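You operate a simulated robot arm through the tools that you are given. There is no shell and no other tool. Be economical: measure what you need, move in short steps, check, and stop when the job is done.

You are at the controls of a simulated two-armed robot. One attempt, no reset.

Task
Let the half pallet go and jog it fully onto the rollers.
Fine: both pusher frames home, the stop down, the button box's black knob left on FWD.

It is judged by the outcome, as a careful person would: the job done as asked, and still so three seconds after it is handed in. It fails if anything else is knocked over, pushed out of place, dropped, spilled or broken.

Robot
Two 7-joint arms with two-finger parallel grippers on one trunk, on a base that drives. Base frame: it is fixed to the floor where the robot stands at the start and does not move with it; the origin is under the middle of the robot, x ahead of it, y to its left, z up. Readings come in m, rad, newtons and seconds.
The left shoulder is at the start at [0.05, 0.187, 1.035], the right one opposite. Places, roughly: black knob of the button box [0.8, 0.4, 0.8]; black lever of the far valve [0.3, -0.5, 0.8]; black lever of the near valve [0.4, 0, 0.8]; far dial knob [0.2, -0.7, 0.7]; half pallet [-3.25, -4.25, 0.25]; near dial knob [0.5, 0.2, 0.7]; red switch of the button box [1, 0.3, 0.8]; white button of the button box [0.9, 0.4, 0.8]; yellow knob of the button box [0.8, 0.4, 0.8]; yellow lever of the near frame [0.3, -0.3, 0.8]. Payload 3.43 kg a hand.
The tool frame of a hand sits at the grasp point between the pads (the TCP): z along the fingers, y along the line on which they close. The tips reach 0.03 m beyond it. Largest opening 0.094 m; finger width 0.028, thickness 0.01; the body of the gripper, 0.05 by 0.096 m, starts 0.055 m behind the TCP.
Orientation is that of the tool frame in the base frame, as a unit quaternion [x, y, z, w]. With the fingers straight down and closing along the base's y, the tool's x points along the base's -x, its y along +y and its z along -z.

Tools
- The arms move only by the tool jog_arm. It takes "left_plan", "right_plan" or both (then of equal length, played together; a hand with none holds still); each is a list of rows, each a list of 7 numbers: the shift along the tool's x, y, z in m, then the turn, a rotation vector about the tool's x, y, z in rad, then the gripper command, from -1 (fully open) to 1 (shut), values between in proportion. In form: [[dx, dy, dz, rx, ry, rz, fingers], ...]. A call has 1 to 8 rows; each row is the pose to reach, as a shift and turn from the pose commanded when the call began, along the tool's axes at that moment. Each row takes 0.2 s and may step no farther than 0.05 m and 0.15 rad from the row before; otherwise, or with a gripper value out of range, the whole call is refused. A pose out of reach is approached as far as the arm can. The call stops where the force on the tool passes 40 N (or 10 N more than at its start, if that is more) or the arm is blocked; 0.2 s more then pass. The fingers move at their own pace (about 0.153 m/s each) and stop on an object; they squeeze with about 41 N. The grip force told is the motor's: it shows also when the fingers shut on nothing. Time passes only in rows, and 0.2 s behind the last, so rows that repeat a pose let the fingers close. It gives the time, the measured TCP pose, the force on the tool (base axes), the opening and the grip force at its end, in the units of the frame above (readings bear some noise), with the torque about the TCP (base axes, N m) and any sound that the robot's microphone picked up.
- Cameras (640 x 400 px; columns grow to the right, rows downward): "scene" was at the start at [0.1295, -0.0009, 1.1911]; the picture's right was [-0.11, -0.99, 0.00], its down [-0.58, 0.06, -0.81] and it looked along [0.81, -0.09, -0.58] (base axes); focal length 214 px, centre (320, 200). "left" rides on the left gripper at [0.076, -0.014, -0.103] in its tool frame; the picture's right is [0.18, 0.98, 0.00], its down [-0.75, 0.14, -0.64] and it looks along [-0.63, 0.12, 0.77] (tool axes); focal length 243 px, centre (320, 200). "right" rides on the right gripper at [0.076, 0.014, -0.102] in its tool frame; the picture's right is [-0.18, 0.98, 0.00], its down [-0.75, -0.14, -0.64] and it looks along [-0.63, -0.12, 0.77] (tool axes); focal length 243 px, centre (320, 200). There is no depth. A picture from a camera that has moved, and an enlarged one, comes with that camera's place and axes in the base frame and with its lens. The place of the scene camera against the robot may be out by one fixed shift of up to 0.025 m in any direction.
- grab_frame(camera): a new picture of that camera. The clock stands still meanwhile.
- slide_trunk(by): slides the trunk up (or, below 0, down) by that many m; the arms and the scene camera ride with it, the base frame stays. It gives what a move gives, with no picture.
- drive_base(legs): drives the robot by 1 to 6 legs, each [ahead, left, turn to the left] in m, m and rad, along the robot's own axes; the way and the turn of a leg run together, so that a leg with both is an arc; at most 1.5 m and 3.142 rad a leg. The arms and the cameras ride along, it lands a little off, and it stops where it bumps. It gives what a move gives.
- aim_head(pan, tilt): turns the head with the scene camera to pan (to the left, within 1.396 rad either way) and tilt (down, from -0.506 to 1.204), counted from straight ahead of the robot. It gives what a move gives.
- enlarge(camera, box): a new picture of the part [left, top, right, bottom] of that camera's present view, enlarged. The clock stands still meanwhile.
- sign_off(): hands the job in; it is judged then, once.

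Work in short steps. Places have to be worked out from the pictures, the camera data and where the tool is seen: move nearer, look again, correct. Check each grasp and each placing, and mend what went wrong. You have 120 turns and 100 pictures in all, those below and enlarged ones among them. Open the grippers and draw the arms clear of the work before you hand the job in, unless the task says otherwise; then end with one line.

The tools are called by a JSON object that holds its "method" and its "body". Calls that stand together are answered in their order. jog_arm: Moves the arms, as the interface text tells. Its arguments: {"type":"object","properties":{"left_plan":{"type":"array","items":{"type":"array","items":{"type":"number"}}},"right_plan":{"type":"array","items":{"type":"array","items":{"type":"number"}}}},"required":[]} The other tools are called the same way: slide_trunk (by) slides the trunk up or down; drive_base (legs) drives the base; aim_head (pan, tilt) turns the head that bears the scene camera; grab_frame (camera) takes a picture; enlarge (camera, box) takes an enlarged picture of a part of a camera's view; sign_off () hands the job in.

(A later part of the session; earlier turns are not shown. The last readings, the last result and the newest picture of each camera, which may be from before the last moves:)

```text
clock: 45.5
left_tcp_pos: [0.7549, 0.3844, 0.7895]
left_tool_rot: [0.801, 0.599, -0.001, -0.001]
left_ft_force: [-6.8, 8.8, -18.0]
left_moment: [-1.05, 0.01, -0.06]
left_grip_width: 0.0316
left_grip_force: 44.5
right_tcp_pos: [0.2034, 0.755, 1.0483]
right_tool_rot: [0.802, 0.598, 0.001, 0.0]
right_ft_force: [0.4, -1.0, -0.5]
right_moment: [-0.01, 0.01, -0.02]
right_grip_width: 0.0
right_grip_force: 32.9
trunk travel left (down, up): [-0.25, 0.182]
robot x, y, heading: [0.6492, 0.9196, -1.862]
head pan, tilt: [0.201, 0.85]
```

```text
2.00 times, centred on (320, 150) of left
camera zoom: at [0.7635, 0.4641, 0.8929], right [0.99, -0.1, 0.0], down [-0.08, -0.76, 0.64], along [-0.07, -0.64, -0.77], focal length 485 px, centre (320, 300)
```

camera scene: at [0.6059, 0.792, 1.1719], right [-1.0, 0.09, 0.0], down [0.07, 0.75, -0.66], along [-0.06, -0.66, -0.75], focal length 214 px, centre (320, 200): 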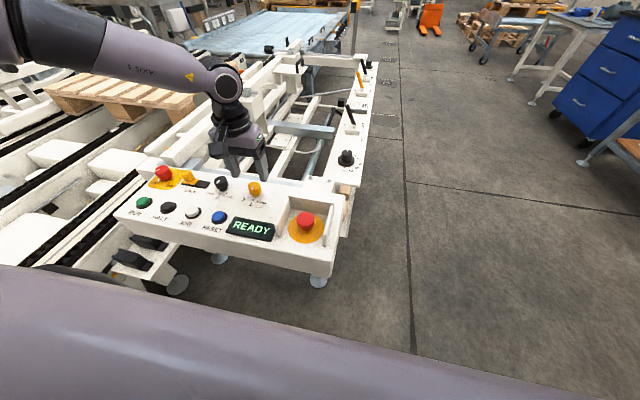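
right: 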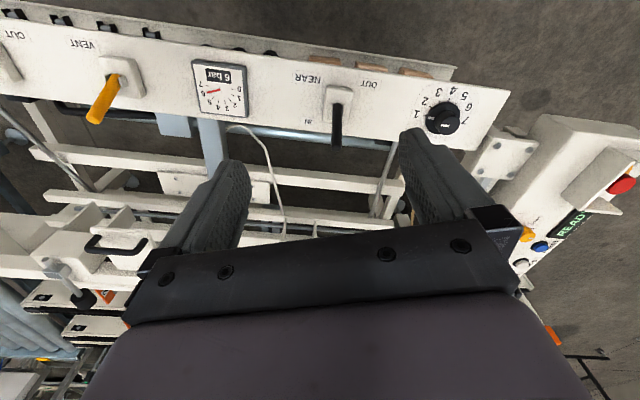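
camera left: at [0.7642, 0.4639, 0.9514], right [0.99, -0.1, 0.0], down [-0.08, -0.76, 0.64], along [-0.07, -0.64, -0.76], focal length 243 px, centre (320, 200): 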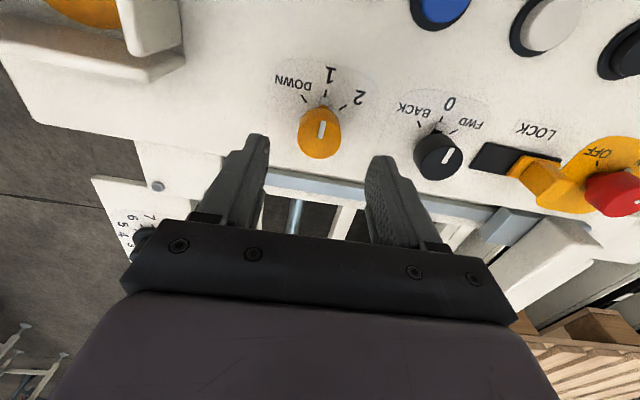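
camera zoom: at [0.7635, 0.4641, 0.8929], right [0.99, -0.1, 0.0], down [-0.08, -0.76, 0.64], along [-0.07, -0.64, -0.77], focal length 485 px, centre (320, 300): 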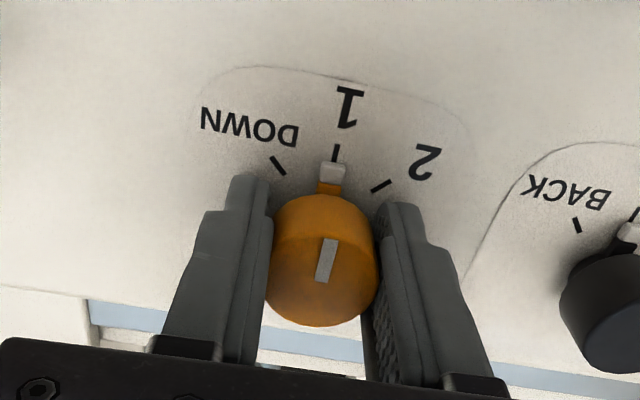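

Knob firmly gripped. Turn toward DOWN (counter-clockwise from above: tool z negative), easing the upward pull.

{"method": "jog_arm", "body": {"left_plan": [[0, 0, 0.003, 0, 0, -0.13, 1], [0, 0, 0.003, 0, 0, -0.26, 1], [0, 0, 0.003, 0, 0, -0.39, 1], [0, 0, 0.003, 0, 0, -0.52, 1], [0, 0, 0.003, 0, 0, -0.65, 1], [0, 0, 0.003, 0, 0, -0.78, 1]]}}

{"method": "enlarge", "body": {"camera": "left", "box": [200, 50, 440, 250]}}

```text
clock: 46.9
left_tcp_pos: [0.7539, 0.3845, 0.7901]
left_tool_rot: [0.513, 0.859, -0.003, 0.001]
left_ft_force: [-2.3, 10.4, 3.3]
left_moment: [0.34, -0.37, -0.48]
left_grip_width: 0.0317
left_grip_force: 45.3
right_tcp_pos: [0.2026, 0.7566, 1.0482]
right_tool_rot: [0.801, 0.599, 0.0, 0.001]
right_ft_force: [-0.2, -0.7, -0.3]
right_moment: [-0.04, 0.0, 0.0]
right_grip_width: 0.0
right_grip_force: 32.9
trunk travel left (down, up): [-0.25, 0.182]
robot x, y, heading: [0.6467, 0.9184, -1.857]
head pan, tilt: [0.201, 0.85]
```

```text
2.00 times, centred on (320, 150) of left
camera zoom: at [0.7067, 0.4471, 0.8925], right [0.78, 0.63, -0.01], down [0.48, -0.59, 0.65], along [0.4, -0.5, -0.76], focal length 485 px, centre (320, 300)
```

zoom: 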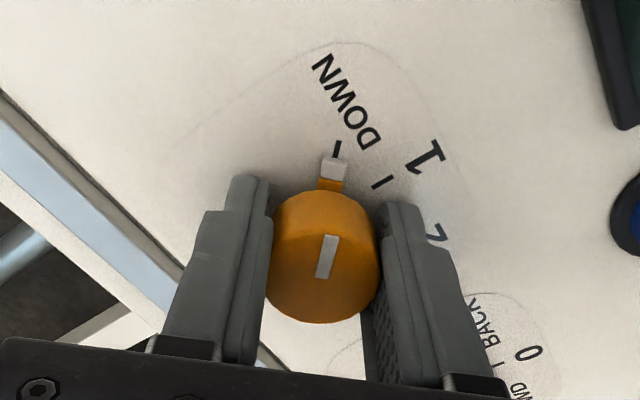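

Pointer at DOWN. Release, lift, turn the hand back, and look at the stop and display.

{"method": "jog_arm", "body": {"left_plan": [[0, 0, 0, 0, 0, 0, -0.3], [0, 0, 0, 0, 0, 0, -0.3], [0, 0, -0.05, 0, 0, 0.13, -0.3], [0, 0, -0.09, 0, 0, 0.26, -0.3], [0, 0, -0.09, 0, 0, 0.39, -0.3], [0, 0, -0.09, 0, 0, 0.52, -0.3], [0, 0, -0.09, 0, 0, 0.65, -0.3], [0, 0, -0.09, 0, 0, 0.78, -0.3]]}}

{"method": "enlarge", "body": {"camera": "left", "box": [160, 0, 640, 260]}}

{"method": "enlarge", "body": {"camera": "scene", "box": [20, 20, 400, 270]}}

```text
clock: 48.7
left_tcp_pos: [0.7562, 0.3861, 0.8789]
left_tool_rot: [0.802, 0.598, -0.002, 0.002]
left_ft_force: [-0.1, -0.1, 0.4]
left_moment: [0.0, 0.01, -0.01]
left_grip_width: 0.0612
left_grip_force: 0.0
right_tcp_pos: [0.2027, 0.757, 1.0489]
right_tool_rot: [0.801, 0.598, 0.0, 0.001]
right_ft_force: [0.2, 0.0, -0.4]
right_moment: [-0.01, 0.0, 0.02]
right_grip_width: 0.0001
right_grip_force: 33.3
trunk travel left (down, up): [-0.25, 0.182]
robot x, y, heading: [0.6444, 0.9171, -1.86]
head pan, tilt: [0.201, 0.85]
```

```text
1.33 times, centred on (400, 130) of left
camera zoom: at [0.764, 0.4638, 0.9815], right [0.99, -0.1, 0.0], down [-0.08, -0.76, 0.64], along [-0.07, -0.64, -0.76], focal length 324 px, centre (213, 293)
```

zoom: 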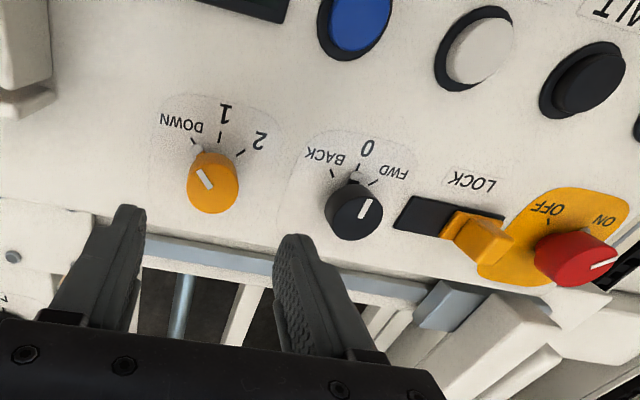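

```text
1.60 times, centred on (210, 145) of scene
camera zoom: at [0.6061, 0.7921, 1.1718], right [-1.0, 0.09, 0.0], down [0.07, 0.75, -0.66], along [-0.06, -0.66, -0.75], focal length 343 px, centre (496, 288)
```

zoom: 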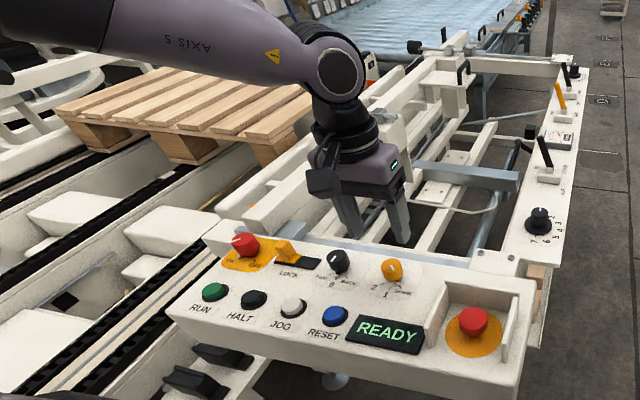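

Yellow knob is at DOWN. Move over the black knob with a 5 cm opening.

{"method": "jog_arm", "body": {"left_plan": [[0, 0.048, 0, 0, 0, 0, -0.08], [0, 0.097, 0, 0, 0, 0, -0.08], [0, 0.097, 0.03, 0, 0, 0, -0.08]]}}

{"method": "grab_frame", "body": {"camera": "left"}}

```text
clock: 49.5
left_tcp_pos: [0.85, 0.356, 0.8493]
left_tool_rot: [0.801, 0.599, -0.003, 0.002]
left_ft_force: [0.3, 0.1, 0.2]
left_moment: [-0.01, -0.03, -0.04]
left_grip_width: 0.0508
left_grip_force: 0.1
right_tcp_pos: [0.2033, 0.7552, 1.0505]
right_tool_rot: [0.801, 0.598, 0.001, 0.0]
right_ft_force: [-0.8, -0.3, -1.3]
right_moment: [-0.01, 0.0, 0.02]
right_grip_width: 0.0002
right_grip_force: 32.9
trunk travel left (down, up): [-0.25, 0.182]
robot x, y, heading: [0.6455, 0.9165, -1.861]
head pan, tilt: [0.201, 0.85]
```

```text
59 pictures are left
camera left: at [0.8573, 0.4351, 0.9517], right [0.99, -0.1, 0.0], down [-0.08, -0.76, 0.65], along [-0.07, -0.64, -0.76], focal length 243 px, centre (320, 200)
```

left: 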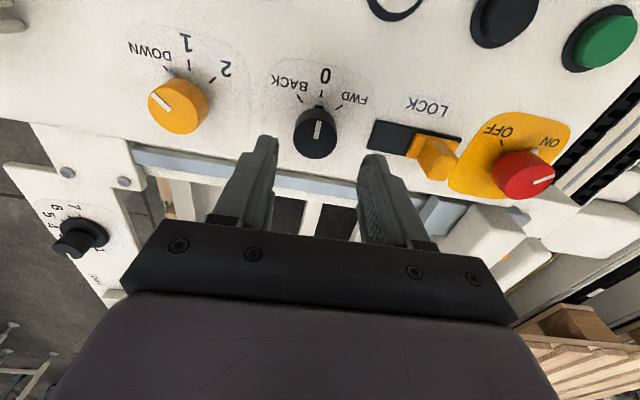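

Nearly centred (3 mm adjust). Descend and grip the black knob.

{"method": "jog_arm", "body": {"left_plan": [[0, -0.003, 0.03, 0, 0, 0, -0.08], [0, -0.003, 0.055, 0, 0, 0, -0.08], [0, -0.003, 0.055, 0, 0, 0, 0.2], [0, -0.003, 0.055, 0, 0, 0, 0.35], [0, -0.003, 0.055, 0, 0, 0, 0.7], [0, -0.003, 0.055, 0, 0, 0, 1]]}}

{"method": "enlarge", "body": {"camera": "left", "box": [200, 50, 440, 250]}}

```text
clock: 50.9
left_tcp_pos: [0.8452, 0.3576, 0.7943]
left_tool_rot: [0.802, 0.598, -0.001, 0.002]
left_ft_force: [-2.0, 2.5, -4.5]
left_moment: [-0.93, 0.25, 0.04]
left_grip_width: 0.0316
left_grip_force: 44.9
right_tcp_pos: [0.2028, 0.7564, 1.05]
right_tool_rot: [0.801, 0.599, 0.001, 0.001]
right_ft_force: [0.0, 0.7, -0.8]
right_moment: [-0.03, -0.02, -0.01]
right_grip_width: 0.0
right_grip_force: 32.8
trunk travel left (down, up): [-0.25, 0.182]
robot x, y, heading: [0.6456, 0.9139, -1.858]
head pan, tilt: [0.201, 0.85]
```

```text
2.00 times, centred on (320, 150) of left
camera zoom: at [0.8542, 0.4362, 0.896], right [0.99, -0.1, 0.0], down [-0.08, -0.76, 0.65], along [-0.07, -0.64, -0.76], focal length 485 px, centre (320, 300)
```

zoom: 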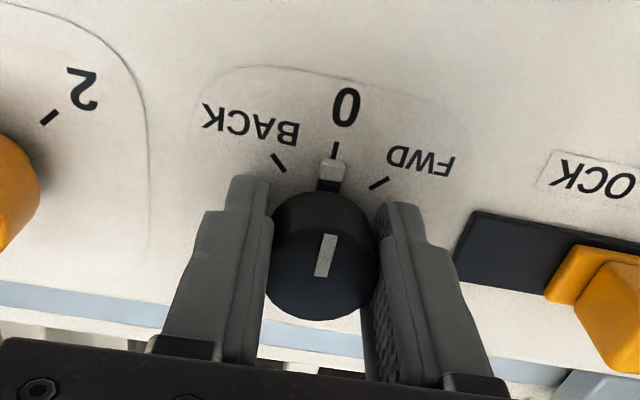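

Gripped. Turn to FWD (clockwise from above).

{"method": "jog_arm", "body": {"left_plan": [[0, 0, 0, 0, 0, 0.13, 1], [0, 0, 0, 0, 0, 0.26, 1], [0, 0, 0, 0, 0, 0.39, 1], [0, 0, 0, 0, 0, 0.52, 1], [0, 0, 0, 0, 0, 0.65, 1], [0, 0, 0, 0, 0, 0.78, 1]]}}

{"method": "enlarge", "body": {"camera": "left", "box": [200, 50, 440, 250]}}

```text
clock: 51.9
left_tcp_pos: [0.8458, 0.3576, 0.7942]
left_tool_rot: [0.914, 0.406, -0.004, 0.015]
left_ft_force: [0.5, -12.8, -16.5]
left_moment: [0.05, 0.92, 0.02]
left_grip_width: 0.0318
left_grip_force: 45.1
left hand out of reach, approached as far as the arm can: row 4
right_tcp_pos: [0.2038, 0.7529, 1.0481]
right_tool_rot: [0.801, 0.599, 0.001, 0.001]
right_ft_force: [0.1, 0.5, 0.4]
right_moment: [-0.02, 0.01, 0.06]
right_grip_width: 0.0
right_grip_force: 33.2
trunk travel left (down, up): [-0.25, 0.182]
robot x, y, heading: [0.6477, 0.9189, -1.857]
head pan, tilt: [0.201, 0.85]
stopped in row 4 (left hand): the force on the tool passed its limit at 60 N (the readings are from after the stop); the commanded pose is now the measured one
```

```text
2.00 times, centred on (320, 150) of left
camera zoom: at [0.8868, 0.4283, 0.8945], right [0.85, -0.52, 0.02], down [-0.41, -0.63, 0.66], along [-0.33, -0.57, -0.75], focal length 485 px, centre (320, 300)
```

zoom: 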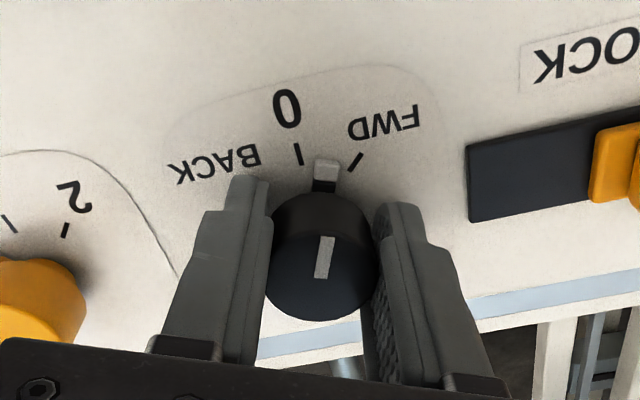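

Wrist limit reached at about half way. Release, lift, rotate the hand back past neutral for a regrip.

{"method": "jog_arm", "body": {"left_plan": [[0, 0, 0, 0, 0, 0, 0.0], [0, 0, -0.002, 0, 0, 0, -0.08], [0, 0, -0.035, 0, 0, -0.13, -0.08], [0, 0, -0.04, 0, 0, -0.27, -0.08], [0, 0, -0.04, 0, 0, -0.41, -0.08], [0, 0, -0.04, 0, 0, -0.55, -0.08], [0, 0, -0.04, 0, 0, -0.69, -0.08], [0, 0, -0.04, 0, 0, -0.82, -0.08]]}}

{"method": "grab_frame", "body": {"camera": "left"}}

```text
clock: 53.7
left_tcp_pos: [0.8455, 0.3603, 0.8363]
left_tool_rot: [0.676, 0.737, -0.009, 0.013]
left_ft_force: [0.2, -0.7, 0.6]
left_moment: [0.01, 0.02, -0.02]
left_grip_width: 0.0511
left_grip_force: 0.0
right_tcp_pos: [0.204, 0.7561, 1.0491]
right_tool_rot: [0.801, 0.598, 0.001, 0.001]
right_ft_force: [-0.5, -0.3, -0.7]
right_moment: [0.01, 0.02, 0.0]
right_grip_width: 0.0001
right_grip_force: 33.0
trunk travel left (down, up): [-0.25, 0.182]
robot x, y, heading: [0.6456, 0.914, -1.857]
head pan, tilt: [0.201, 0.85]
```

```text
56 pictures are left
camera left: at [0.8247, 0.4403, 0.9364], right [0.96, 0.27, 0.0], down [0.2, -0.72, 0.67], along [0.18, -0.64, -0.74], focal length 243 px, centre (320, 200)
```

left: 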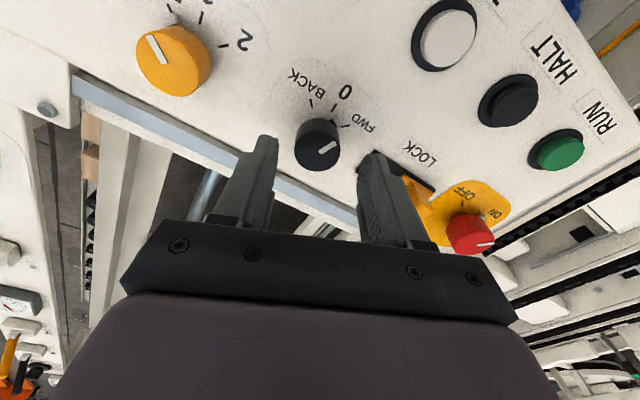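

The knob seems to have snapped to FWD; check with a close-up.

{"method": "enlarge", "body": {"camera": "left", "box": [260, 70, 420, 190]}}

```text
3.33 times, centred on (340, 130) of left
camera zoom: at [0.8247, 0.4403, 0.9364], right [0.96, 0.27, 0.0], down [0.2, -0.72, 0.67], along [0.18, -0.64, -0.74], focal length 809 px, centre (253, 433)
```

zoom: 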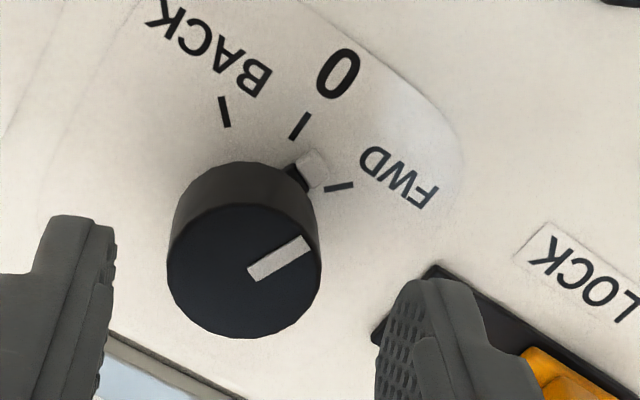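

Pointer is between 0 and FWD. Regrip in this orientation and turn the remaining ~0.35 rad.

{"method": "jog_arm", "body": {"left_plan": [[0, 0, 0.02, 0, 0, 0, 0.0], [0, 0, 0.041, 0, 0, 0, 0.0], [0, 0, 0.041, 0, 0, 0, 0.25], [0, 0, 0.041, 0, 0, 0, 0.4], [0, 0, 0.041, 0, 0, 0, 1], [0, 0, 0.041, 0, 0, 0.13, 1], [0, 0, 0.041, 0, 0, 0.26, 1], [0, 0, 0.041, 0, 0, 0.37, 1]]}}

{"method": "enlarge", "body": {"camera": "left", "box": [200, 50, 440, 250]}}

```text
clock: 55.5
left_tcp_pos: [0.8452, 0.3583, 0.7957]
left_tool_rot: [0.801, 0.599, -0.008, 0.015]
left_ft_force: [0.6, -7.6, 2.8]
left_moment: [-0.88, 1.35, -0.05]
left_grip_width: 0.0313
left_grip_force: 44.8
right_tcp_pos: [0.2041, 0.7556, 1.0494]
right_tool_rot: [0.802, 0.598, 0.002, 0.001]
right_ft_force: [0.6, 0.4, 0.4]
right_moment: [-0.02, 0.04, -0.01]
right_grip_width: 0.0
right_grip_force: 32.7
trunk travel left (down, up): [-0.25, 0.182]
robot x, y, heading: [0.6452, 0.9177, -1.859]
head pan, tilt: [0.201, 0.85]
```

```text
2.00 times, centred on (320, 150) of left
camera zoom: at [0.8536, 0.4406, 0.8961], right [0.99, -0.1, 0.01], down [-0.08, -0.74, 0.67], along [-0.06, -0.67, -0.74], focal length 485 px, centre (320, 300)
```

zoom: 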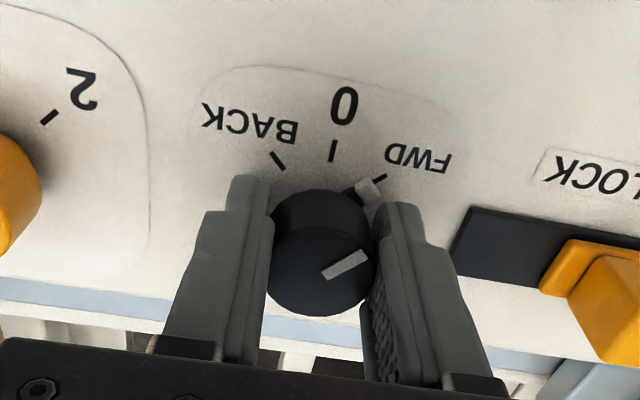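

Pointer on the FWD tick. Release, lift high and close the fingers for pressing; inspect.

{"method": "jog_arm", "body": {"left_plan": [[0, 0, 0, 0, 0, 0, 0.0], [0, 0, -0.002, 0, 0, 0, -0.08], [0, 0, -0.045, 0, 0, 0, -0.08], [0, 0, -0.09, 0, 0, 0, 0.5], [0, 0, -0.09, 0, 0, 0, 1]]}}

{"method": "grab_frame", "body": {"camera": "left"}}

{"method": "enlarge", "body": {"camera": "left", "box": [240, 40, 420, 180]}}

```text
clock: 56.7
left_tcp_pos: [0.8452, 0.3618, 0.8853]
left_tool_rot: [0.801, 0.598, -0.006, 0.014]
left_ft_force: [0.0, -0.5, -1.1]
left_moment: [0.02, -0.01, 0.01]
left_grip_width: 0.0
left_grip_force: 33.0
right_tcp_pos: [0.2044, 0.7551, 1.0492]
right_tool_rot: [0.801, 0.598, 0.001, 0.0]
right_ft_force: [0.5, 0.1, -0.2]
right_moment: [0.0, -0.05, -0.02]
right_grip_width: 0.0002
right_grip_force: 32.6
trunk travel left (down, up): [-0.25, 0.182]
robot x, y, heading: [0.6474, 0.9205, -1.865]
head pan, tilt: [0.201, 0.85]
```

```text
53 pictures are left
camera left: at [0.853, 0.4442, 0.9854], right [0.99, -0.1, 0.01], down [-0.08, -0.74, 0.66], along [-0.06, -0.66, -0.75], focal length 243 px, centre (320, 200)
```

left: 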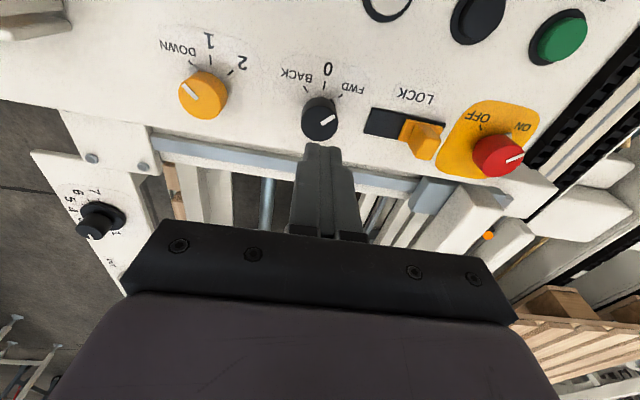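

```text
2.86 times, centred on (330, 110) of left
camera zoom: at [0.853, 0.4442, 0.9854], right [0.99, -0.1, 0.01], down [-0.08, -0.74, 0.66], along [-0.06, -0.66, -0.75], focal length 693 px, centre (291, 457)
```

zoom: 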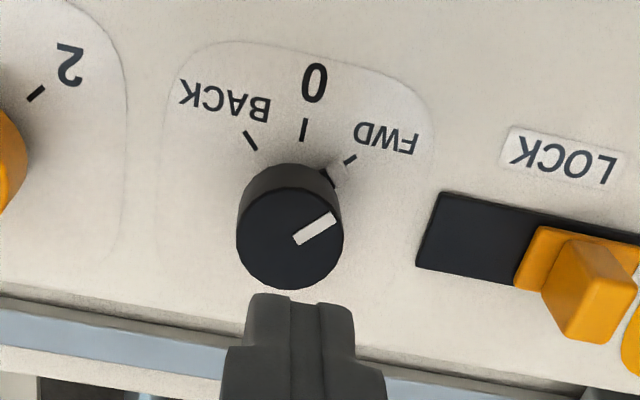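

Black knob is on FWD. Move the closed fingertips above JOG and look at the line.

{"method": "jog_arm", "body": {"left_plan": [[0.043, 0.017, 0, 0, 0, 0, 1], [0.086, 0.035, 0, 0, 0, 0, 1], [0.086, 0.035, 0.03, 0, 0, 0, 1]]}}

{"method": "grab_frame", "body": {"camera": "left"}}

{"method": "aim_head", "body": {"pan": 0.25, "tilt": 0.55}}

{"method": "grab_frame", "body": {"camera": "scene"}}

```text
clock: 57.5
left_tcp_pos: [0.902, 0.435, 0.853]
left_tool_rot: [0.801, 0.598, -0.007, 0.015]
left_ft_force: [0.5, 0.4, -0.5]
left_moment: [0.04, 0.0, -0.04]
left_grip_width: 0.0001
left_grip_force: 33.1
right_tcp_pos: [0.2029, 0.7548, 1.0484]
right_tool_rot: [0.801, 0.599, 0.001, 0.001]
right_ft_force: [-0.2, -0.3, -0.6]
right_moment: [0.01, 0.02, -0.01]
right_grip_width: 0.0
right_grip_force: 33.0
trunk travel left (down, up): [-0.25, 0.182]
robot x, y, heading: [0.6457, 0.9154, -1.86]
head pan, tilt: [0.201, 0.85]
```

```text
51 pictures are left
camera left: at [0.9106, 0.5164, 0.9533], right [0.99, -0.1, 0.01], down [-0.08, -0.74, 0.67], along [-0.06, -0.66, -0.75], focal length 243 px, centre (320, 200)
```

left: 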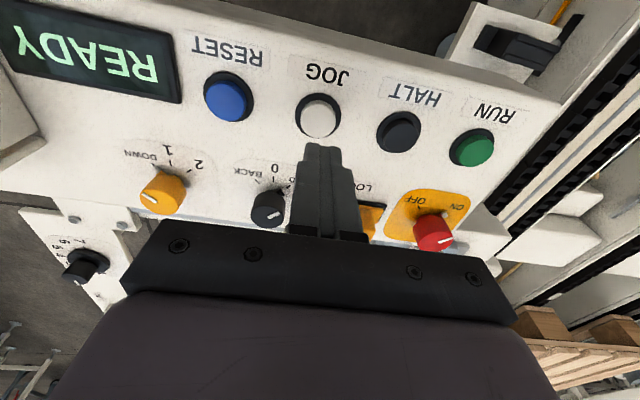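

```text
clock: 58.3
left_tcp_pos: [0.9026, 0.4341, 0.8535]
left_tool_rot: [0.801, 0.599, -0.007, 0.014]
left_ft_force: [0.6, -1.4, 0.3]
left_moment: [0.01, -0.02, -0.01]
left_grip_width: 0.0002
left_grip_force: 33.4
right_tcp_pos: [0.2036, 0.7544, 1.0486]
right_tool_rot: [0.801, 0.598, 0.001, 0.0]
right_ft_force: [-0.4, 0.3, 0.9]
right_moment: [-0.01, -0.02, 0.03]
right_grip_width: 0.0
right_grip_force: 33.0
trunk travel left (down, up): [-0.25, 0.182]
robot x, y, heading: [0.6439, 0.9161, -1.857]
head pan, tilt: [0.25, 0.55]
```

```text
50 pictures are left
camera scene: at [0.6096, 0.7798, 1.1972], right [-1.0, 0.04, 0.0], down [0.02, 0.52, -0.85], along [-0.03, -0.85, -0.52], focal length 214 px, centre (320, 200)
```

scene: 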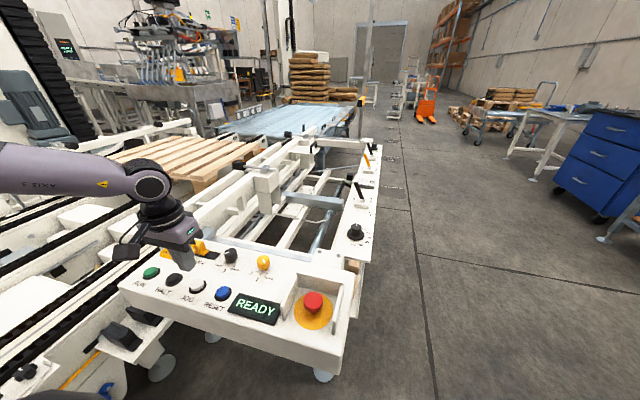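

Fingertips over JOG. Enlarge the pallet/stop/rollers region before pressing.

{"method": "enlarge", "body": {"camera": "scene", "box": [90, 80, 390, 220]}}

```text
2.13 times, centred on (240, 150) of scene
camera zoom: at [0.6096, 0.7798, 1.1972], right [-1.0, 0.04, 0.0], down [0.02, 0.52, -0.85], along [-0.03, -0.85, -0.52], focal length 458 px, centre (491, 307)
```

zoom: 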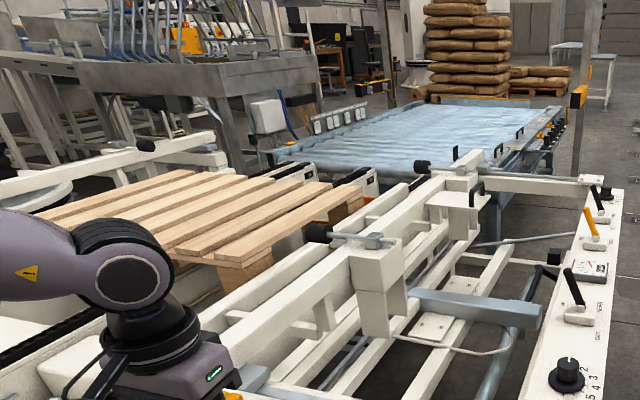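

I'll zoom in further on the pallet's leading edge to see if the stop went down.

{"method": "enlarge", "body": {"camera": "scene", "box": [195, 130, 335, 230]}}

```text
4.00 times, centred on (265, 180) of scene
camera zoom: at [0.6096, 0.7798, 1.1972], right [-1.0, 0.04, 0.0], down [0.02, 0.52, -0.85], along [-0.03, -0.85, -0.52], focal length 858 px, centre (540, 280)
```

zoom: 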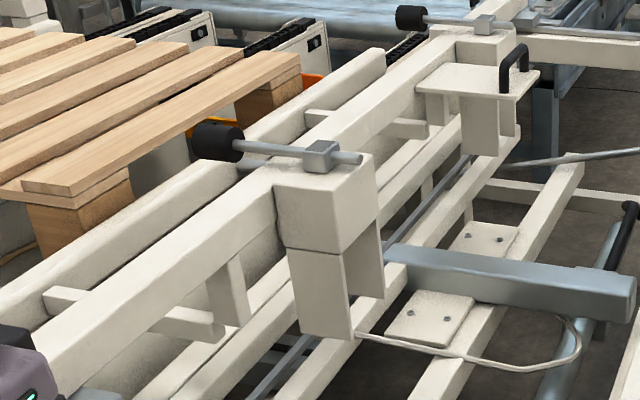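

Unclear whether the stop is lowered; raise the trunk for a better vantage.

{"method": "slide_trunk", "body": {"by": 0.18}}

{"method": "enlarge", "body": {"camera": "scene", "box": [100, 100, 340, 260]}}

```text
clock: 60.3
left_tcp_pos: [0.903, 0.4356, 1.034]
left_tool_rot: [0.8, 0.599, -0.006, 0.014]
left_ft_force: [0.2, -0.7, 0.3]
left_moment: [-0.03, -0.03, 0.0]
left_grip_width: 0.0004
left_grip_force: 32.8
right_tcp_pos: [0.203, 0.7545, 1.2286]
right_tool_rot: [0.801, 0.599, 0.0, 0.0]
right_ft_force: [-0.1, 0.6, -0.6]
right_moment: [0.01, 0.02, 0.01]
right_grip_width: 0.0
right_grip_force: 33.2
trunk travel left (down, up): [-0.43, 0.002]
robot x, y, heading: [0.6443, 0.9144, -1.857]
head pan, tilt: [0.25, 0.55]
```

```text
2.50 times, centred on (220, 180) of scene
camera zoom: at [0.6096, 0.7797, 1.3772], right [-1.0, 0.04, 0.0], down [0.02, 0.52, -0.85], along [-0.03, -0.85, -0.52], focal length 536 px, centre (570, 250)
```

zoom: 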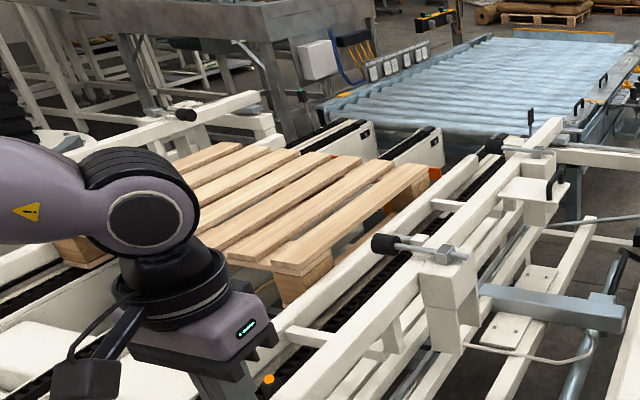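

Stop‑1 tabs no longer show above the deck: the stop is down. Lower the hand to just above JOG.

{"method": "jog_arm", "body": {"left_plan": [[0, 0, 0.05, 0, 0, 0, 1], [0, 0, 0.1, 0, 0, 0, 1], [0, 0, 0.15, 0, 0, 0, 1], [0, 0, 0.2, 0, 0, 0, 1], [0, 0, 0.235, 0, 0, 0, 1]]}}

{"method": "enlarge", "body": {"camera": "left", "box": [200, 20, 440, 200]}}

```text
clock: 61.5
left_tcp_pos: [0.9104, 0.4358, 0.8332]
left_tool_rot: [0.8, 0.599, -0.007, 0.017]
left_ft_force: [0.1, 0.2, -0.3]
left_moment: [0.0, -0.01, 0.0]
left_grip_width: 0.0
left_grip_force: 33.0
left hand out of reach, approached as far as the arm can: row 4, 5
right_tcp_pos: [0.2024, 0.7545, 1.2281]
right_tool_rot: [0.801, 0.598, 0.0, 0.001]
right_ft_force: [0.0, 0.2, 0.4]
right_moment: [0.02, 0.01, -0.02]
right_grip_width: 0.0002
right_grip_force: 33.7
trunk travel left (down, up): [-0.43, 0.002]
robot x, y, heading: [0.6433, 0.9175, -1.855]
head pan, tilt: [0.25, 0.55]
```

```text
2.22 times, centred on (320, 110) of left
camera zoom: at [0.9184, 0.5177, 0.9339], right [0.99, -0.1, 0.01], down [-0.08, -0.74, 0.67], along [-0.06, -0.66, -0.75], focal length 539 px, centre (320, 400)
```

zoom: 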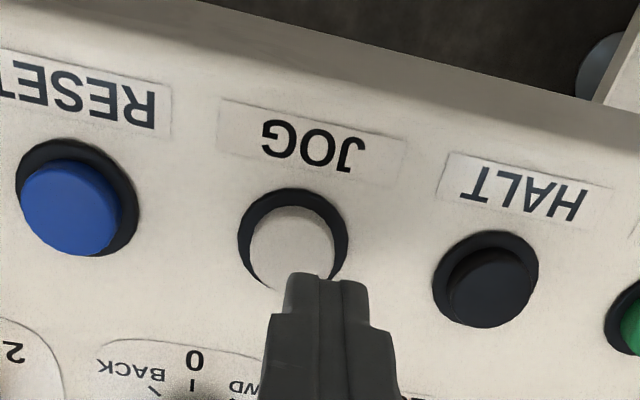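

Limit reached; lift the hand 8 cm, lower the trunk 10 cm, and recentre.

{"method": "jog_arm", "body": {"left_plan": [[0, -0.004, -0.04, 0, 0, 0, 1], [0, -0.007, -0.08, 0, 0, 0, 1]]}}

{"method": "slide_trunk", "body": {"by": -0.1}}

{"method": "enlarge", "body": {"camera": "left", "box": [200, 20, 440, 200]}}

```text
clock: 62.1
left_tcp_pos: [0.9032, 0.4411, 0.915]
left_tool_rot: [0.802, 0.598, -0.008, 0.015]
left_ft_force: [-0.6, -0.3, 0.9]
left_moment: [0.03, -0.02, -0.01]
left_grip_width: 0.0
left_grip_force: 32.4
right_tcp_pos: [0.2037, 0.7564, 1.2303]
right_tool_rot: [0.801, 0.598, 0.0, 0.001]
right_ft_force: [-0.3, 0.2, -0.4]
right_moment: [0.01, 0.01, 0.0]
right_grip_width: 0.0001
right_grip_force: 33.8
trunk travel left (down, up): [-0.43, 0.002]
robot x, y, heading: [0.6407, 0.9179, -1.861]
head pan, tilt: [0.25, 0.55]
```

```text
clock: 63.4
left_tcp_pos: [0.9038, 0.4405, 0.814]
left_tool_rot: [0.801, 0.599, -0.007, 0.016]
left_ft_force: [1.2, 0.1, -0.1]
left_moment: [-0.01, 0.0, -0.01]
left_grip_width: 0.0
left_grip_force: 33.1
right_tcp_pos: [0.2038, 0.7566, 1.1286]
right_tool_rot: [0.801, 0.599, 0.001, 0.0]
right_ft_force: [-0.8, 0.4, -0.5]
right_moment: [0.0, 0.02, 0.0]
right_grip_width: 0.0
right_grip_force: 33.2
trunk travel left (down, up): [-0.33, 0.102]
robot x, y, heading: [0.6465, 0.9173, -1.855]
head pan, tilt: [0.25, 0.55]
```

```text
2.22 times, centred on (320, 110) of left
camera zoom: at [0.9115, 0.522, 0.9144], right [0.99, -0.1, 0.01], down [-0.08, -0.74, 0.67], along [-0.06, -0.66, -0.75], focal length 539 px, centre (320, 400)
```

zoom: 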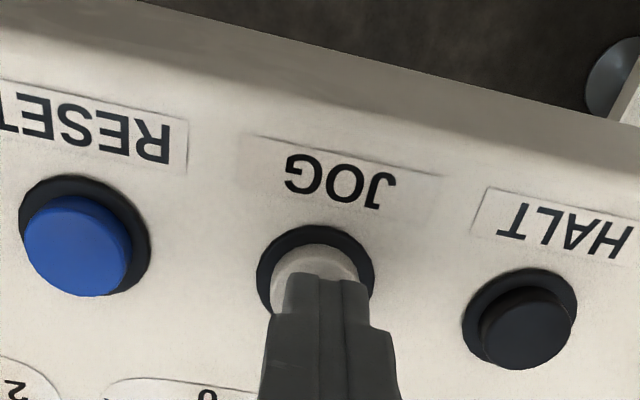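

Well centred. Press down gently with small steps.

{"method": "jog_arm", "body": {"left_plan": [[0, 0, 0.012, 0, 0, 0, 1], [0, 0, 0.018, 0, 0, 0, 1], [0, 0, 0.022, 0, 0, 0, 1], [0, 0, 0.025, 0, 0, 0, 1]]}}

{"method": "grab_frame", "body": {"camera": "scene"}}

```text
clock: 64.4
left_tcp_pos: [0.9044, 0.4399, 0.7923]
left_tool_rot: [0.8, 0.599, -0.008, 0.018]
left_ft_force: [9.5, 5.6, 38.5]
left_moment: [0.48, -0.33, 0.02]
left_grip_width: 0.0
left_grip_force: 32.8
right_tcp_pos: [0.2024, 0.7584, 1.1304]
right_tool_rot: [0.801, 0.598, 0.0, 0.003]
right_ft_force: [-0.6, -0.2, 0.5]
right_moment: [0.0, 0.0, 0.01]
right_grip_width: 0.0
right_grip_force: 32.9
trunk travel left (down, up): [-0.33, 0.102]
robot x, y, heading: [0.6452, 0.9179, -1.862]
head pan, tilt: [0.25, 0.55]
heard: click
```

```text
44 pictures are left
camera scene: at [0.6089, 0.7832, 1.2783], right [-1.0, 0.04, 0.0], down [0.02, 0.52, -0.85], along [-0.03, -0.85, -0.52], focal length 214 px, centre (320, 200)
```

scene: 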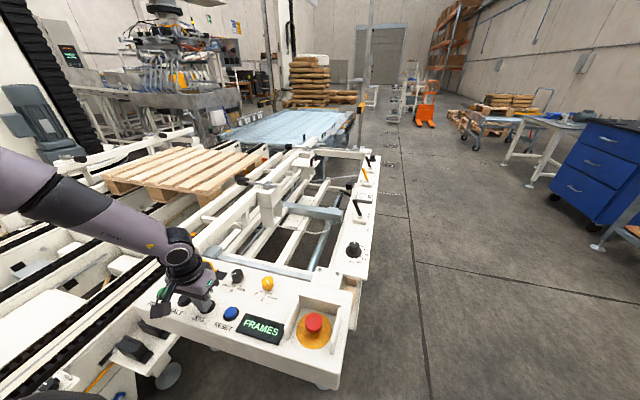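

JOG gave a click and the display says FRAMES: the frames aren't home, so the valves must go to OUT. Lift off the button, back off and drive round to face the valve bar.

{"method": "jog_arm", "body": {"left_plan": [[0, 0, -0.05, 0, 0, 0, 1], [0, 0, -0.1, 0, 0, 0, 1], [0.03, 0, -0.14, 0, 0, 0, 1], [0.06, -0.03, -0.17, 0, 0, 0, 1], [0.08, -0.06, -0.19, 0, 0, 0, 1]]}}

{"method": "drive_base", "body": {"legs": [[-0.4, 0, 0], [0, 0, 1.573], [-0.6, 0, 0], [0, -1.5, 0]]}}

{"method": "aim_head", "body": {"pan": 0, "tilt": 0.6}}

{"method": "grab_frame", "body": {"camera": "scene"}}

```text
refused: row 4 steps farther than a row can; nothing moved
```

```text
clock: 65.3
left_tcp_pos: [0.9047, 0.4443, 0.7983]
left_tool_rot: [0.801, 0.597, -0.022, 0.025]
left_ft_force: [0.5, 4.4, 11.0]
left_moment: [0.16, -0.03, 0.02]
left_grip_width: 0.0
left_grip_force: 33.3
right_tcp_pos: [0.2073, 0.7719, 1.1282]
right_tool_rot: [0.801, 0.599, 0.0, 0.001]
right_ft_force: [1.0, -0.6, -0.1]
right_moment: [-0.03, -0.01, 0.0]
right_grip_width: 0.0001
right_grip_force: 33.2
trunk travel left (down, up): [-0.33, 0.102]
robot x, y, heading: [0.6532, 0.9316, -1.861]
head pan, tilt: [0.25, 0.55]
stopped in leg 1: the force on the tool passed its limit at 65 N (the readings are from after the stop); the commanded pose is now the measured one
```

```text
clock: 66.1
left_tcp_pos: [0.9043, 0.4436, 0.7962]
left_tool_rot: [0.802, 0.597, -0.023, 0.027]
left_ft_force: [0.3, 3.3, 11.0]
left_moment: [0.17, -0.02, -0.01]
left_grip_width: 0.0
left_grip_force: 33.1
right_tcp_pos: [0.2073, 0.7732, 1.1293]
right_tool_rot: [0.802, 0.598, 0.0, 0.001]
right_ft_force: [0.7, 0.2, 0.2]
right_moment: [-0.01, 0.01, -0.01]
right_grip_width: 0.0
right_grip_force: 33.3
trunk travel left (down, up): [-0.33, 0.102]
robot x, y, heading: [0.648, 0.935, -1.859]
head pan, tilt: [0.0, 0.6]
```

```text
43 pictures are left
camera scene: at [0.5925, 0.8022, 1.2729], right [-0.96, 0.28, 0.0], down [0.16, 0.54, -0.83], along [-0.23, -0.79, -0.56], focal length 214 px, centre (320, 200)
```

scene: 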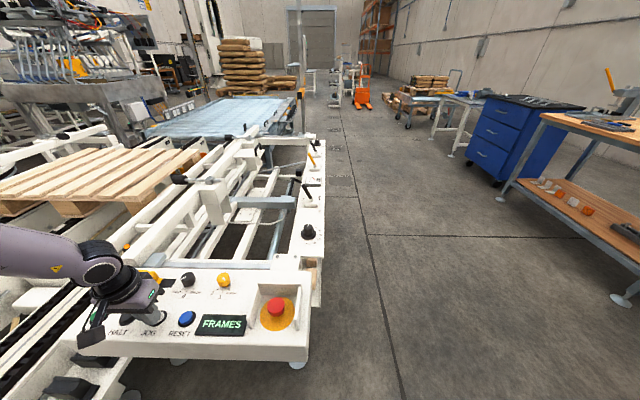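

The lift was refused and the drive tugged the button slightly; it stopped at once. Now lift straight up and check the button.

{"method": "jog_arm", "body": {"left_plan": [[0, 0, -0.04, 0, 0, 0, 1], [0, 0, -0.08, 0, 0, 0, 1], [0, 0, -0.12, 0, 0, 0, 1], [0.02, 0, -0.16, 0, 0, 0, 1], [0.04, 0, -0.2, 0, 0, 0, 1]]}}

{"method": "grab_frame", "body": {"camera": "left"}}

```text
clock: 67.3
left_tcp_pos: [0.9168, 0.4964, 0.9925]
left_tool_rot: [0.802, 0.597, -0.021, 0.025]
left_ft_force: [-0.1, 0.5, -0.3]
left_moment: [0.02, -0.03, 0.01]
left_grip_width: 0.0
left_grip_force: 33.1
right_tcp_pos: [0.2081, 0.7733, 1.1291]
right_tool_rot: [0.802, 0.597, 0.0, 0.0]
right_ft_force: [0.5, -0.6, 0.2]
right_moment: [-0.01, 0.01, -0.01]
right_grip_width: 0.0
right_grip_force: 33.2
trunk travel left (down, up): [-0.33, 0.102]
robot x, y, heading: [0.6496, 0.9326, -1.863]
head pan, tilt: [0.0, 0.6]
```

```text
42 pictures are left
camera left: at [0.9261, 0.5809, 1.0908], right [0.99, -0.11, 0.0], down [-0.08, -0.72, 0.69], along [-0.07, -0.69, -0.72], focal length 243 px, centre (320, 200)
```

left: 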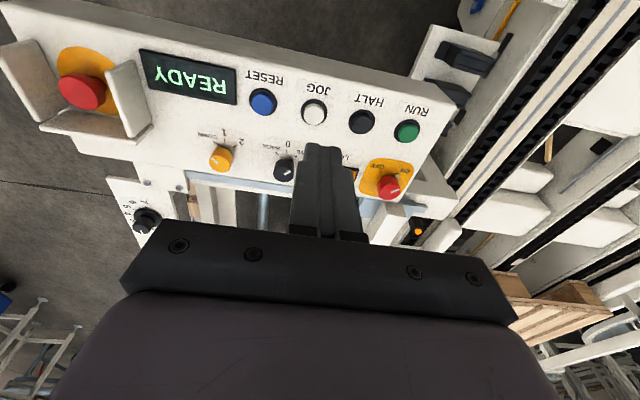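

Button fine, READY again. A lamp by the near frame is orange, the far frame's lamps were green: the near frame is the one not home. Drive round to the valve bar.

{"method": "drive_base", "body": {"legs": [[-0.4, 0, 0], [0, 0, 1.573], [-0.6, 0, 0], [0, -1.5, 0]]}}

{"method": "grab_frame", "body": {"camera": "scene"}}

```text
clock: 89.5
left_tcp_pos: [0.2114, 0.3111, 0.9925]
left_tool_rot: [0.147, 0.989, 0.002, 0.034]
left_ft_force: [0.8, -0.2, 0.1]
left_moment: [0.01, 0.01, 0.01]
left_grip_width: 0.0
left_grip_force: 33.0
right_tcp_pos: [-0.0679, -0.3961, 1.1287]
right_tool_rot: [0.145, 0.989, 0.001, 0.001]
right_ft_force: [0.3, 0.2, 0.5]
right_moment: [-0.01, 0.05, 0.0]
right_grip_width: 0.0002
right_grip_force: 32.5
trunk travel left (down, up): [-0.33, 0.102]
robot x, y, heading: [-0.2288, 0.049, -0.294]
head pan, tilt: [0.0, 0.6]
```

```text
41 pictures are left
camera scene: at [-0.1036, 0.0125, 1.2727], right [-0.29, -0.96, 0.0], down [-0.54, 0.16, -0.83], along [0.79, -0.24, -0.56], focal length 214 px, centre (320, 200)
```

scene: 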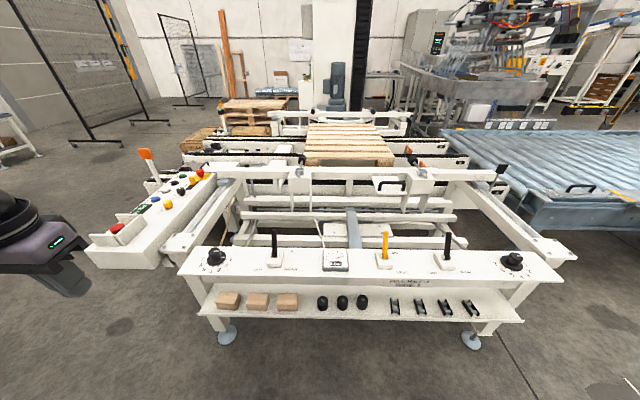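

Great overview. Enlarge the valve panel (there's a text plate) and the frame with lamps.

{"method": "enlarge", "body": {"camera": "scene", "box": [370, 225, 540, 325]}}

{"method": "enlarge", "body": {"camera": "scene", "box": [190, 220, 360, 320]}}

{"method": "enlarge", "body": {"camera": "scene", "box": [190, 95, 520, 255]}}

```text
3.76 times, centred on (455, 275) of scene
camera zoom: at [-0.1036, 0.0125, 1.2727], right [-0.29, -0.96, 0.0], down [-0.54, 0.16, -0.83], along [0.79, -0.24, -0.56], focal length 807 px, centre (-188, -82)
```

zoom: 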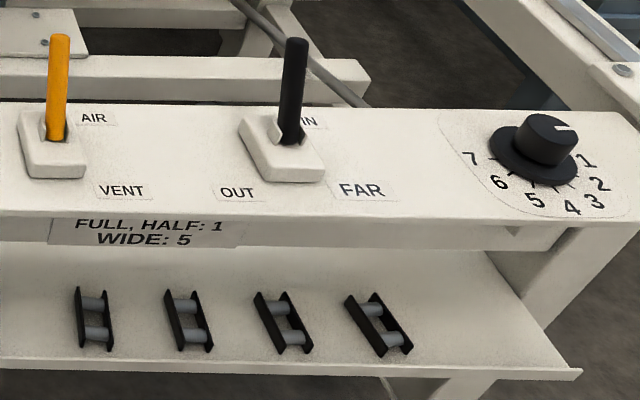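

```text
3.76 times, centred on (275, 270) of scene
camera zoom: at [-0.1036, 0.0125, 1.2727], right [-0.29, -0.96, 0.0], down [-0.54, 0.16, -0.83], along [0.79, -0.24, -0.56], focal length 807 px, centre (489, -64)
```

zoom: 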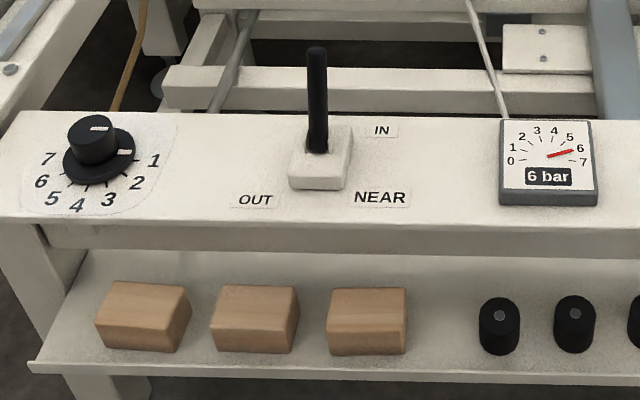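

```text
1.94 times, centred on (355, 175) of scene
camera zoom: at [-0.1036, 0.0125, 1.2727], right [-0.29, -0.96, 0.0], down [-0.54, 0.16, -0.83], along [0.79, -0.24, -0.56], focal length 416 px, centre (252, 248)
```

zoom: 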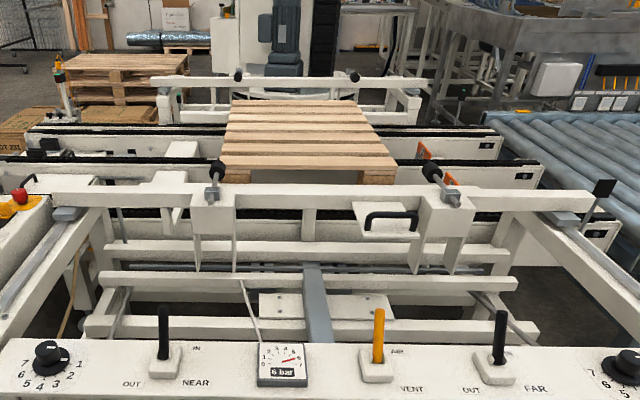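

Dials both at 1 (HALF: 1). Both valves lean to IN. The near frame's slide blocks sit at the inner end of their rails, so OUT should bring it home. Zoom on far frame and lamps for a baseline.

{"method": "enlarge", "body": {"camera": "scene", "box": [200, 95, 310, 165]}}

{"method": "enlarge", "body": {"camera": "scene", "box": [360, 95, 520, 195]}}

```text
5.71 times, centred on (255, 130) of scene
camera zoom: at [-0.1036, 0.0125, 1.2727], right [-0.29, -0.96, 0.0], down [-0.54, 0.16, -0.83], along [0.79, -0.24, -0.56], focal length 1226 px, centre (691, 600)
```

zoom: 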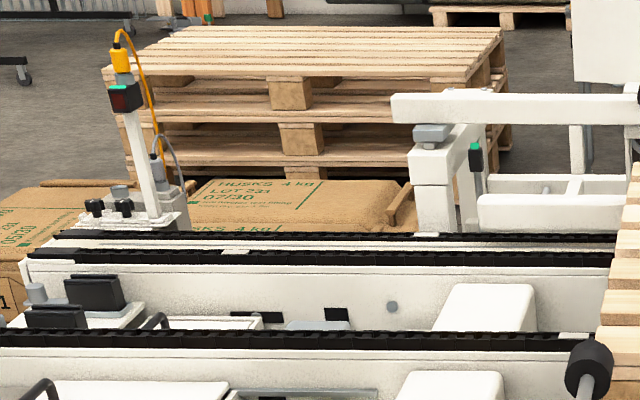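

```text
4.00 times, centred on (440, 145) of scene
camera zoom: at [-0.1036, 0.0125, 1.2727], right [-0.29, -0.96, 0.0], down [-0.54, 0.16, -0.83], along [0.79, -0.24, -0.56], focal length 858 px, centre (-160, 420)
```

zoom: 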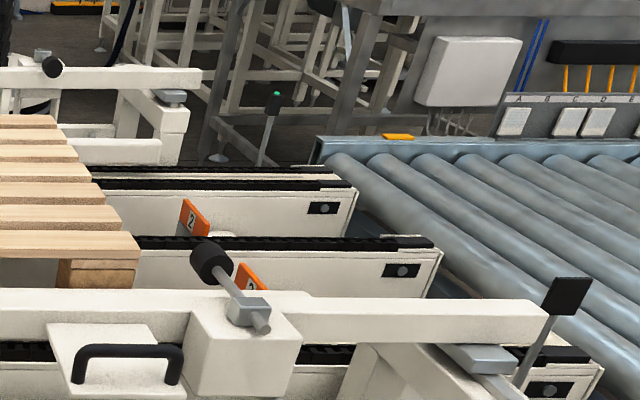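

Stop 1 tabs are gone (stop down). Look closely at both near rails to see which way the near frame can travel.

{"method": "enlarge", "body": {"camera": "scene", "box": [150, 160, 270, 260]}}

{"method": "enlarge", "body": {"camera": "scene", "box": [420, 155, 590, 265]}}

```text
4.00 times, centred on (210, 210) of scene
camera zoom: at [-0.1036, 0.0125, 1.2727], right [-0.29, -0.96, 0.0], down [-0.54, 0.16, -0.83], along [0.79, -0.24, -0.56], focal length 858 px, centre (760, 160)
```

zoom: 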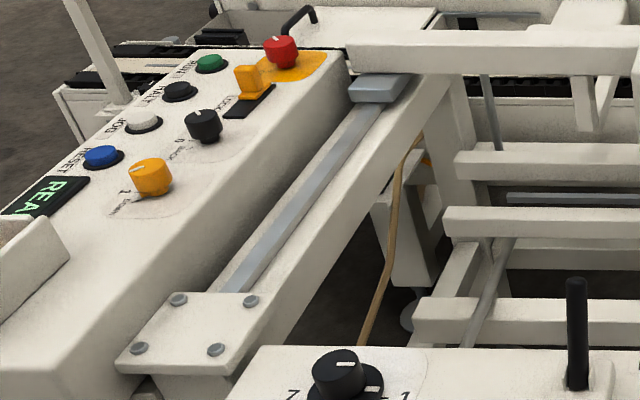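

```text
3.64 times, centred on (505, 210) of scene
camera zoom: at [-0.1036, 0.0125, 1.2727], right [-0.29, -0.96, 0.0], down [-0.54, 0.16, -0.83], along [0.79, -0.24, -0.56], focal length 780 px, centre (-353, 164)
```

zoom: 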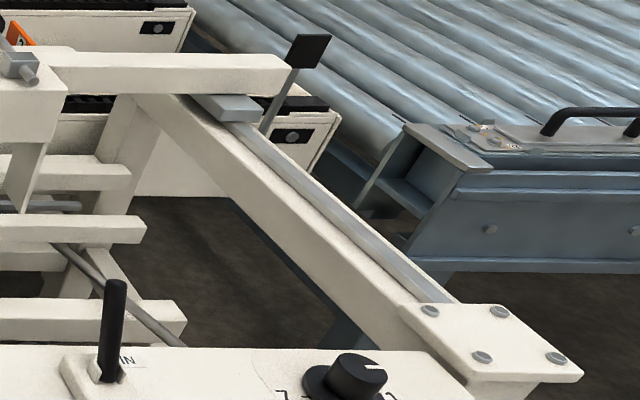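

Clear: the near frame sits at the inner end; its rail runs back toward me, so home = OUT. Drive up to the bar.

{"method": "drive_base", "body": {"legs": [[0, -0.06, 0], [0.2, 0, 0]]}}

{"method": "grab_frame", "body": {"camera": "left"}}

```text
clock: 91.9
left_tcp_pos: [0.3839, 0.1962, 0.9932]
left_tool_rot: [0.146, 0.989, 0.002, 0.033]
left_ft_force: [0.4, -0.1, 0.4]
left_moment: [0.0, 0.0, 0.04]
left_grip_width: 0.0
left_grip_force: 32.8
right_tcp_pos: [0.1049, -0.5116, 1.1284]
right_tool_rot: [0.145, 0.989, 0.001, 0.0]
right_ft_force: [0.3, -0.2, -0.1]
right_moment: [0.01, 0.0, 0.0]
right_grip_width: 0.0
right_grip_force: 33.1
trunk travel left (down, up): [-0.33, 0.102]
robot x, y, heading: [-0.0559, -0.0687, -0.299]
head pan, tilt: [0.0, 0.6]
```

```text
33 pictures are left
camera left: at [0.3007, 0.2063, 1.0904], right [0.11, 0.99, 0.0], down [0.72, -0.08, 0.69], along [0.69, -0.07, -0.72], focal length 243 px, centre (320, 200)
```

left: 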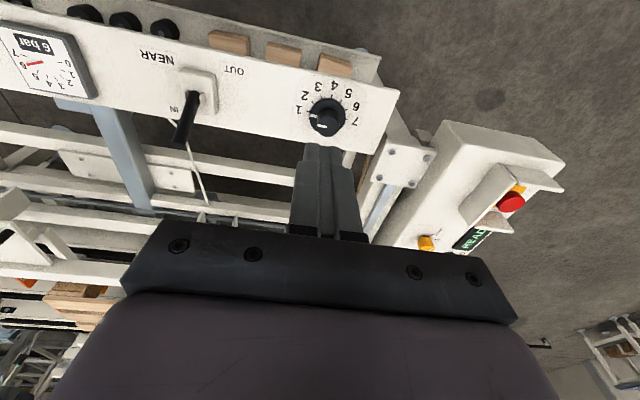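

Lever tip ≈(0.430,0.028,0.84), base ≈(0.405,0.03). Bring the left hand above it, fingers open.

{"method": "jog_arm", "body": {"left_plan": [[-0.022, -0.037, 0, 0, 0, 0, -0.3], [-0.043, -0.074, 0, 0, 0, 0, -0.3], [-0.065, -0.111, 0.002, 0, 0, 0, -0.3], [-0.0865, -0.1484, 0.0036, 0, 0, 0, -0.3], [-0.083, -0.149, 0.044, 0, 0, 0, -0.3], [-0.081, -0.15, 0.08, 0, 0, 0, -0.3]]}}

{"method": "grab_frame", "body": {"camera": "left"}}

```text
clock: 93.3
left_tcp_pos: [0.4231, 0.0277, 0.9161]
left_tool_rot: [0.146, 0.989, 0.003, 0.034]
left_ft_force: [0.4, -0.1, 0.3]
left_moment: [0.02, 0.05, 0.01]
left_grip_width: 0.0614
left_grip_force: 0.0
right_tcp_pos: [0.105, -0.5101, 1.1279]
right_tool_rot: [0.145, 0.989, 0.0, 0.0]
right_ft_force: [0.3, -0.2, 0.4]
right_moment: [0.0, 0.0, 0.01]
right_grip_width: 0.0
right_grip_force: 33.0
trunk travel left (down, up): [-0.33, 0.102]
robot x, y, heading: [-0.0556, -0.069, -0.293]
head pan, tilt: [0.0, 0.6]
```

```text
32 pictures are left
camera left: at [0.3403, 0.0385, 1.0136], right [0.11, 0.99, 0.0], down [0.72, -0.08, 0.69], along [0.69, -0.07, -0.72], focal length 243 px, centre (320, 200)
```

left: 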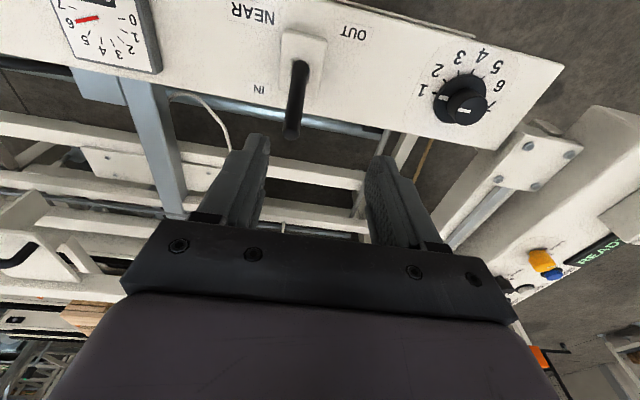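

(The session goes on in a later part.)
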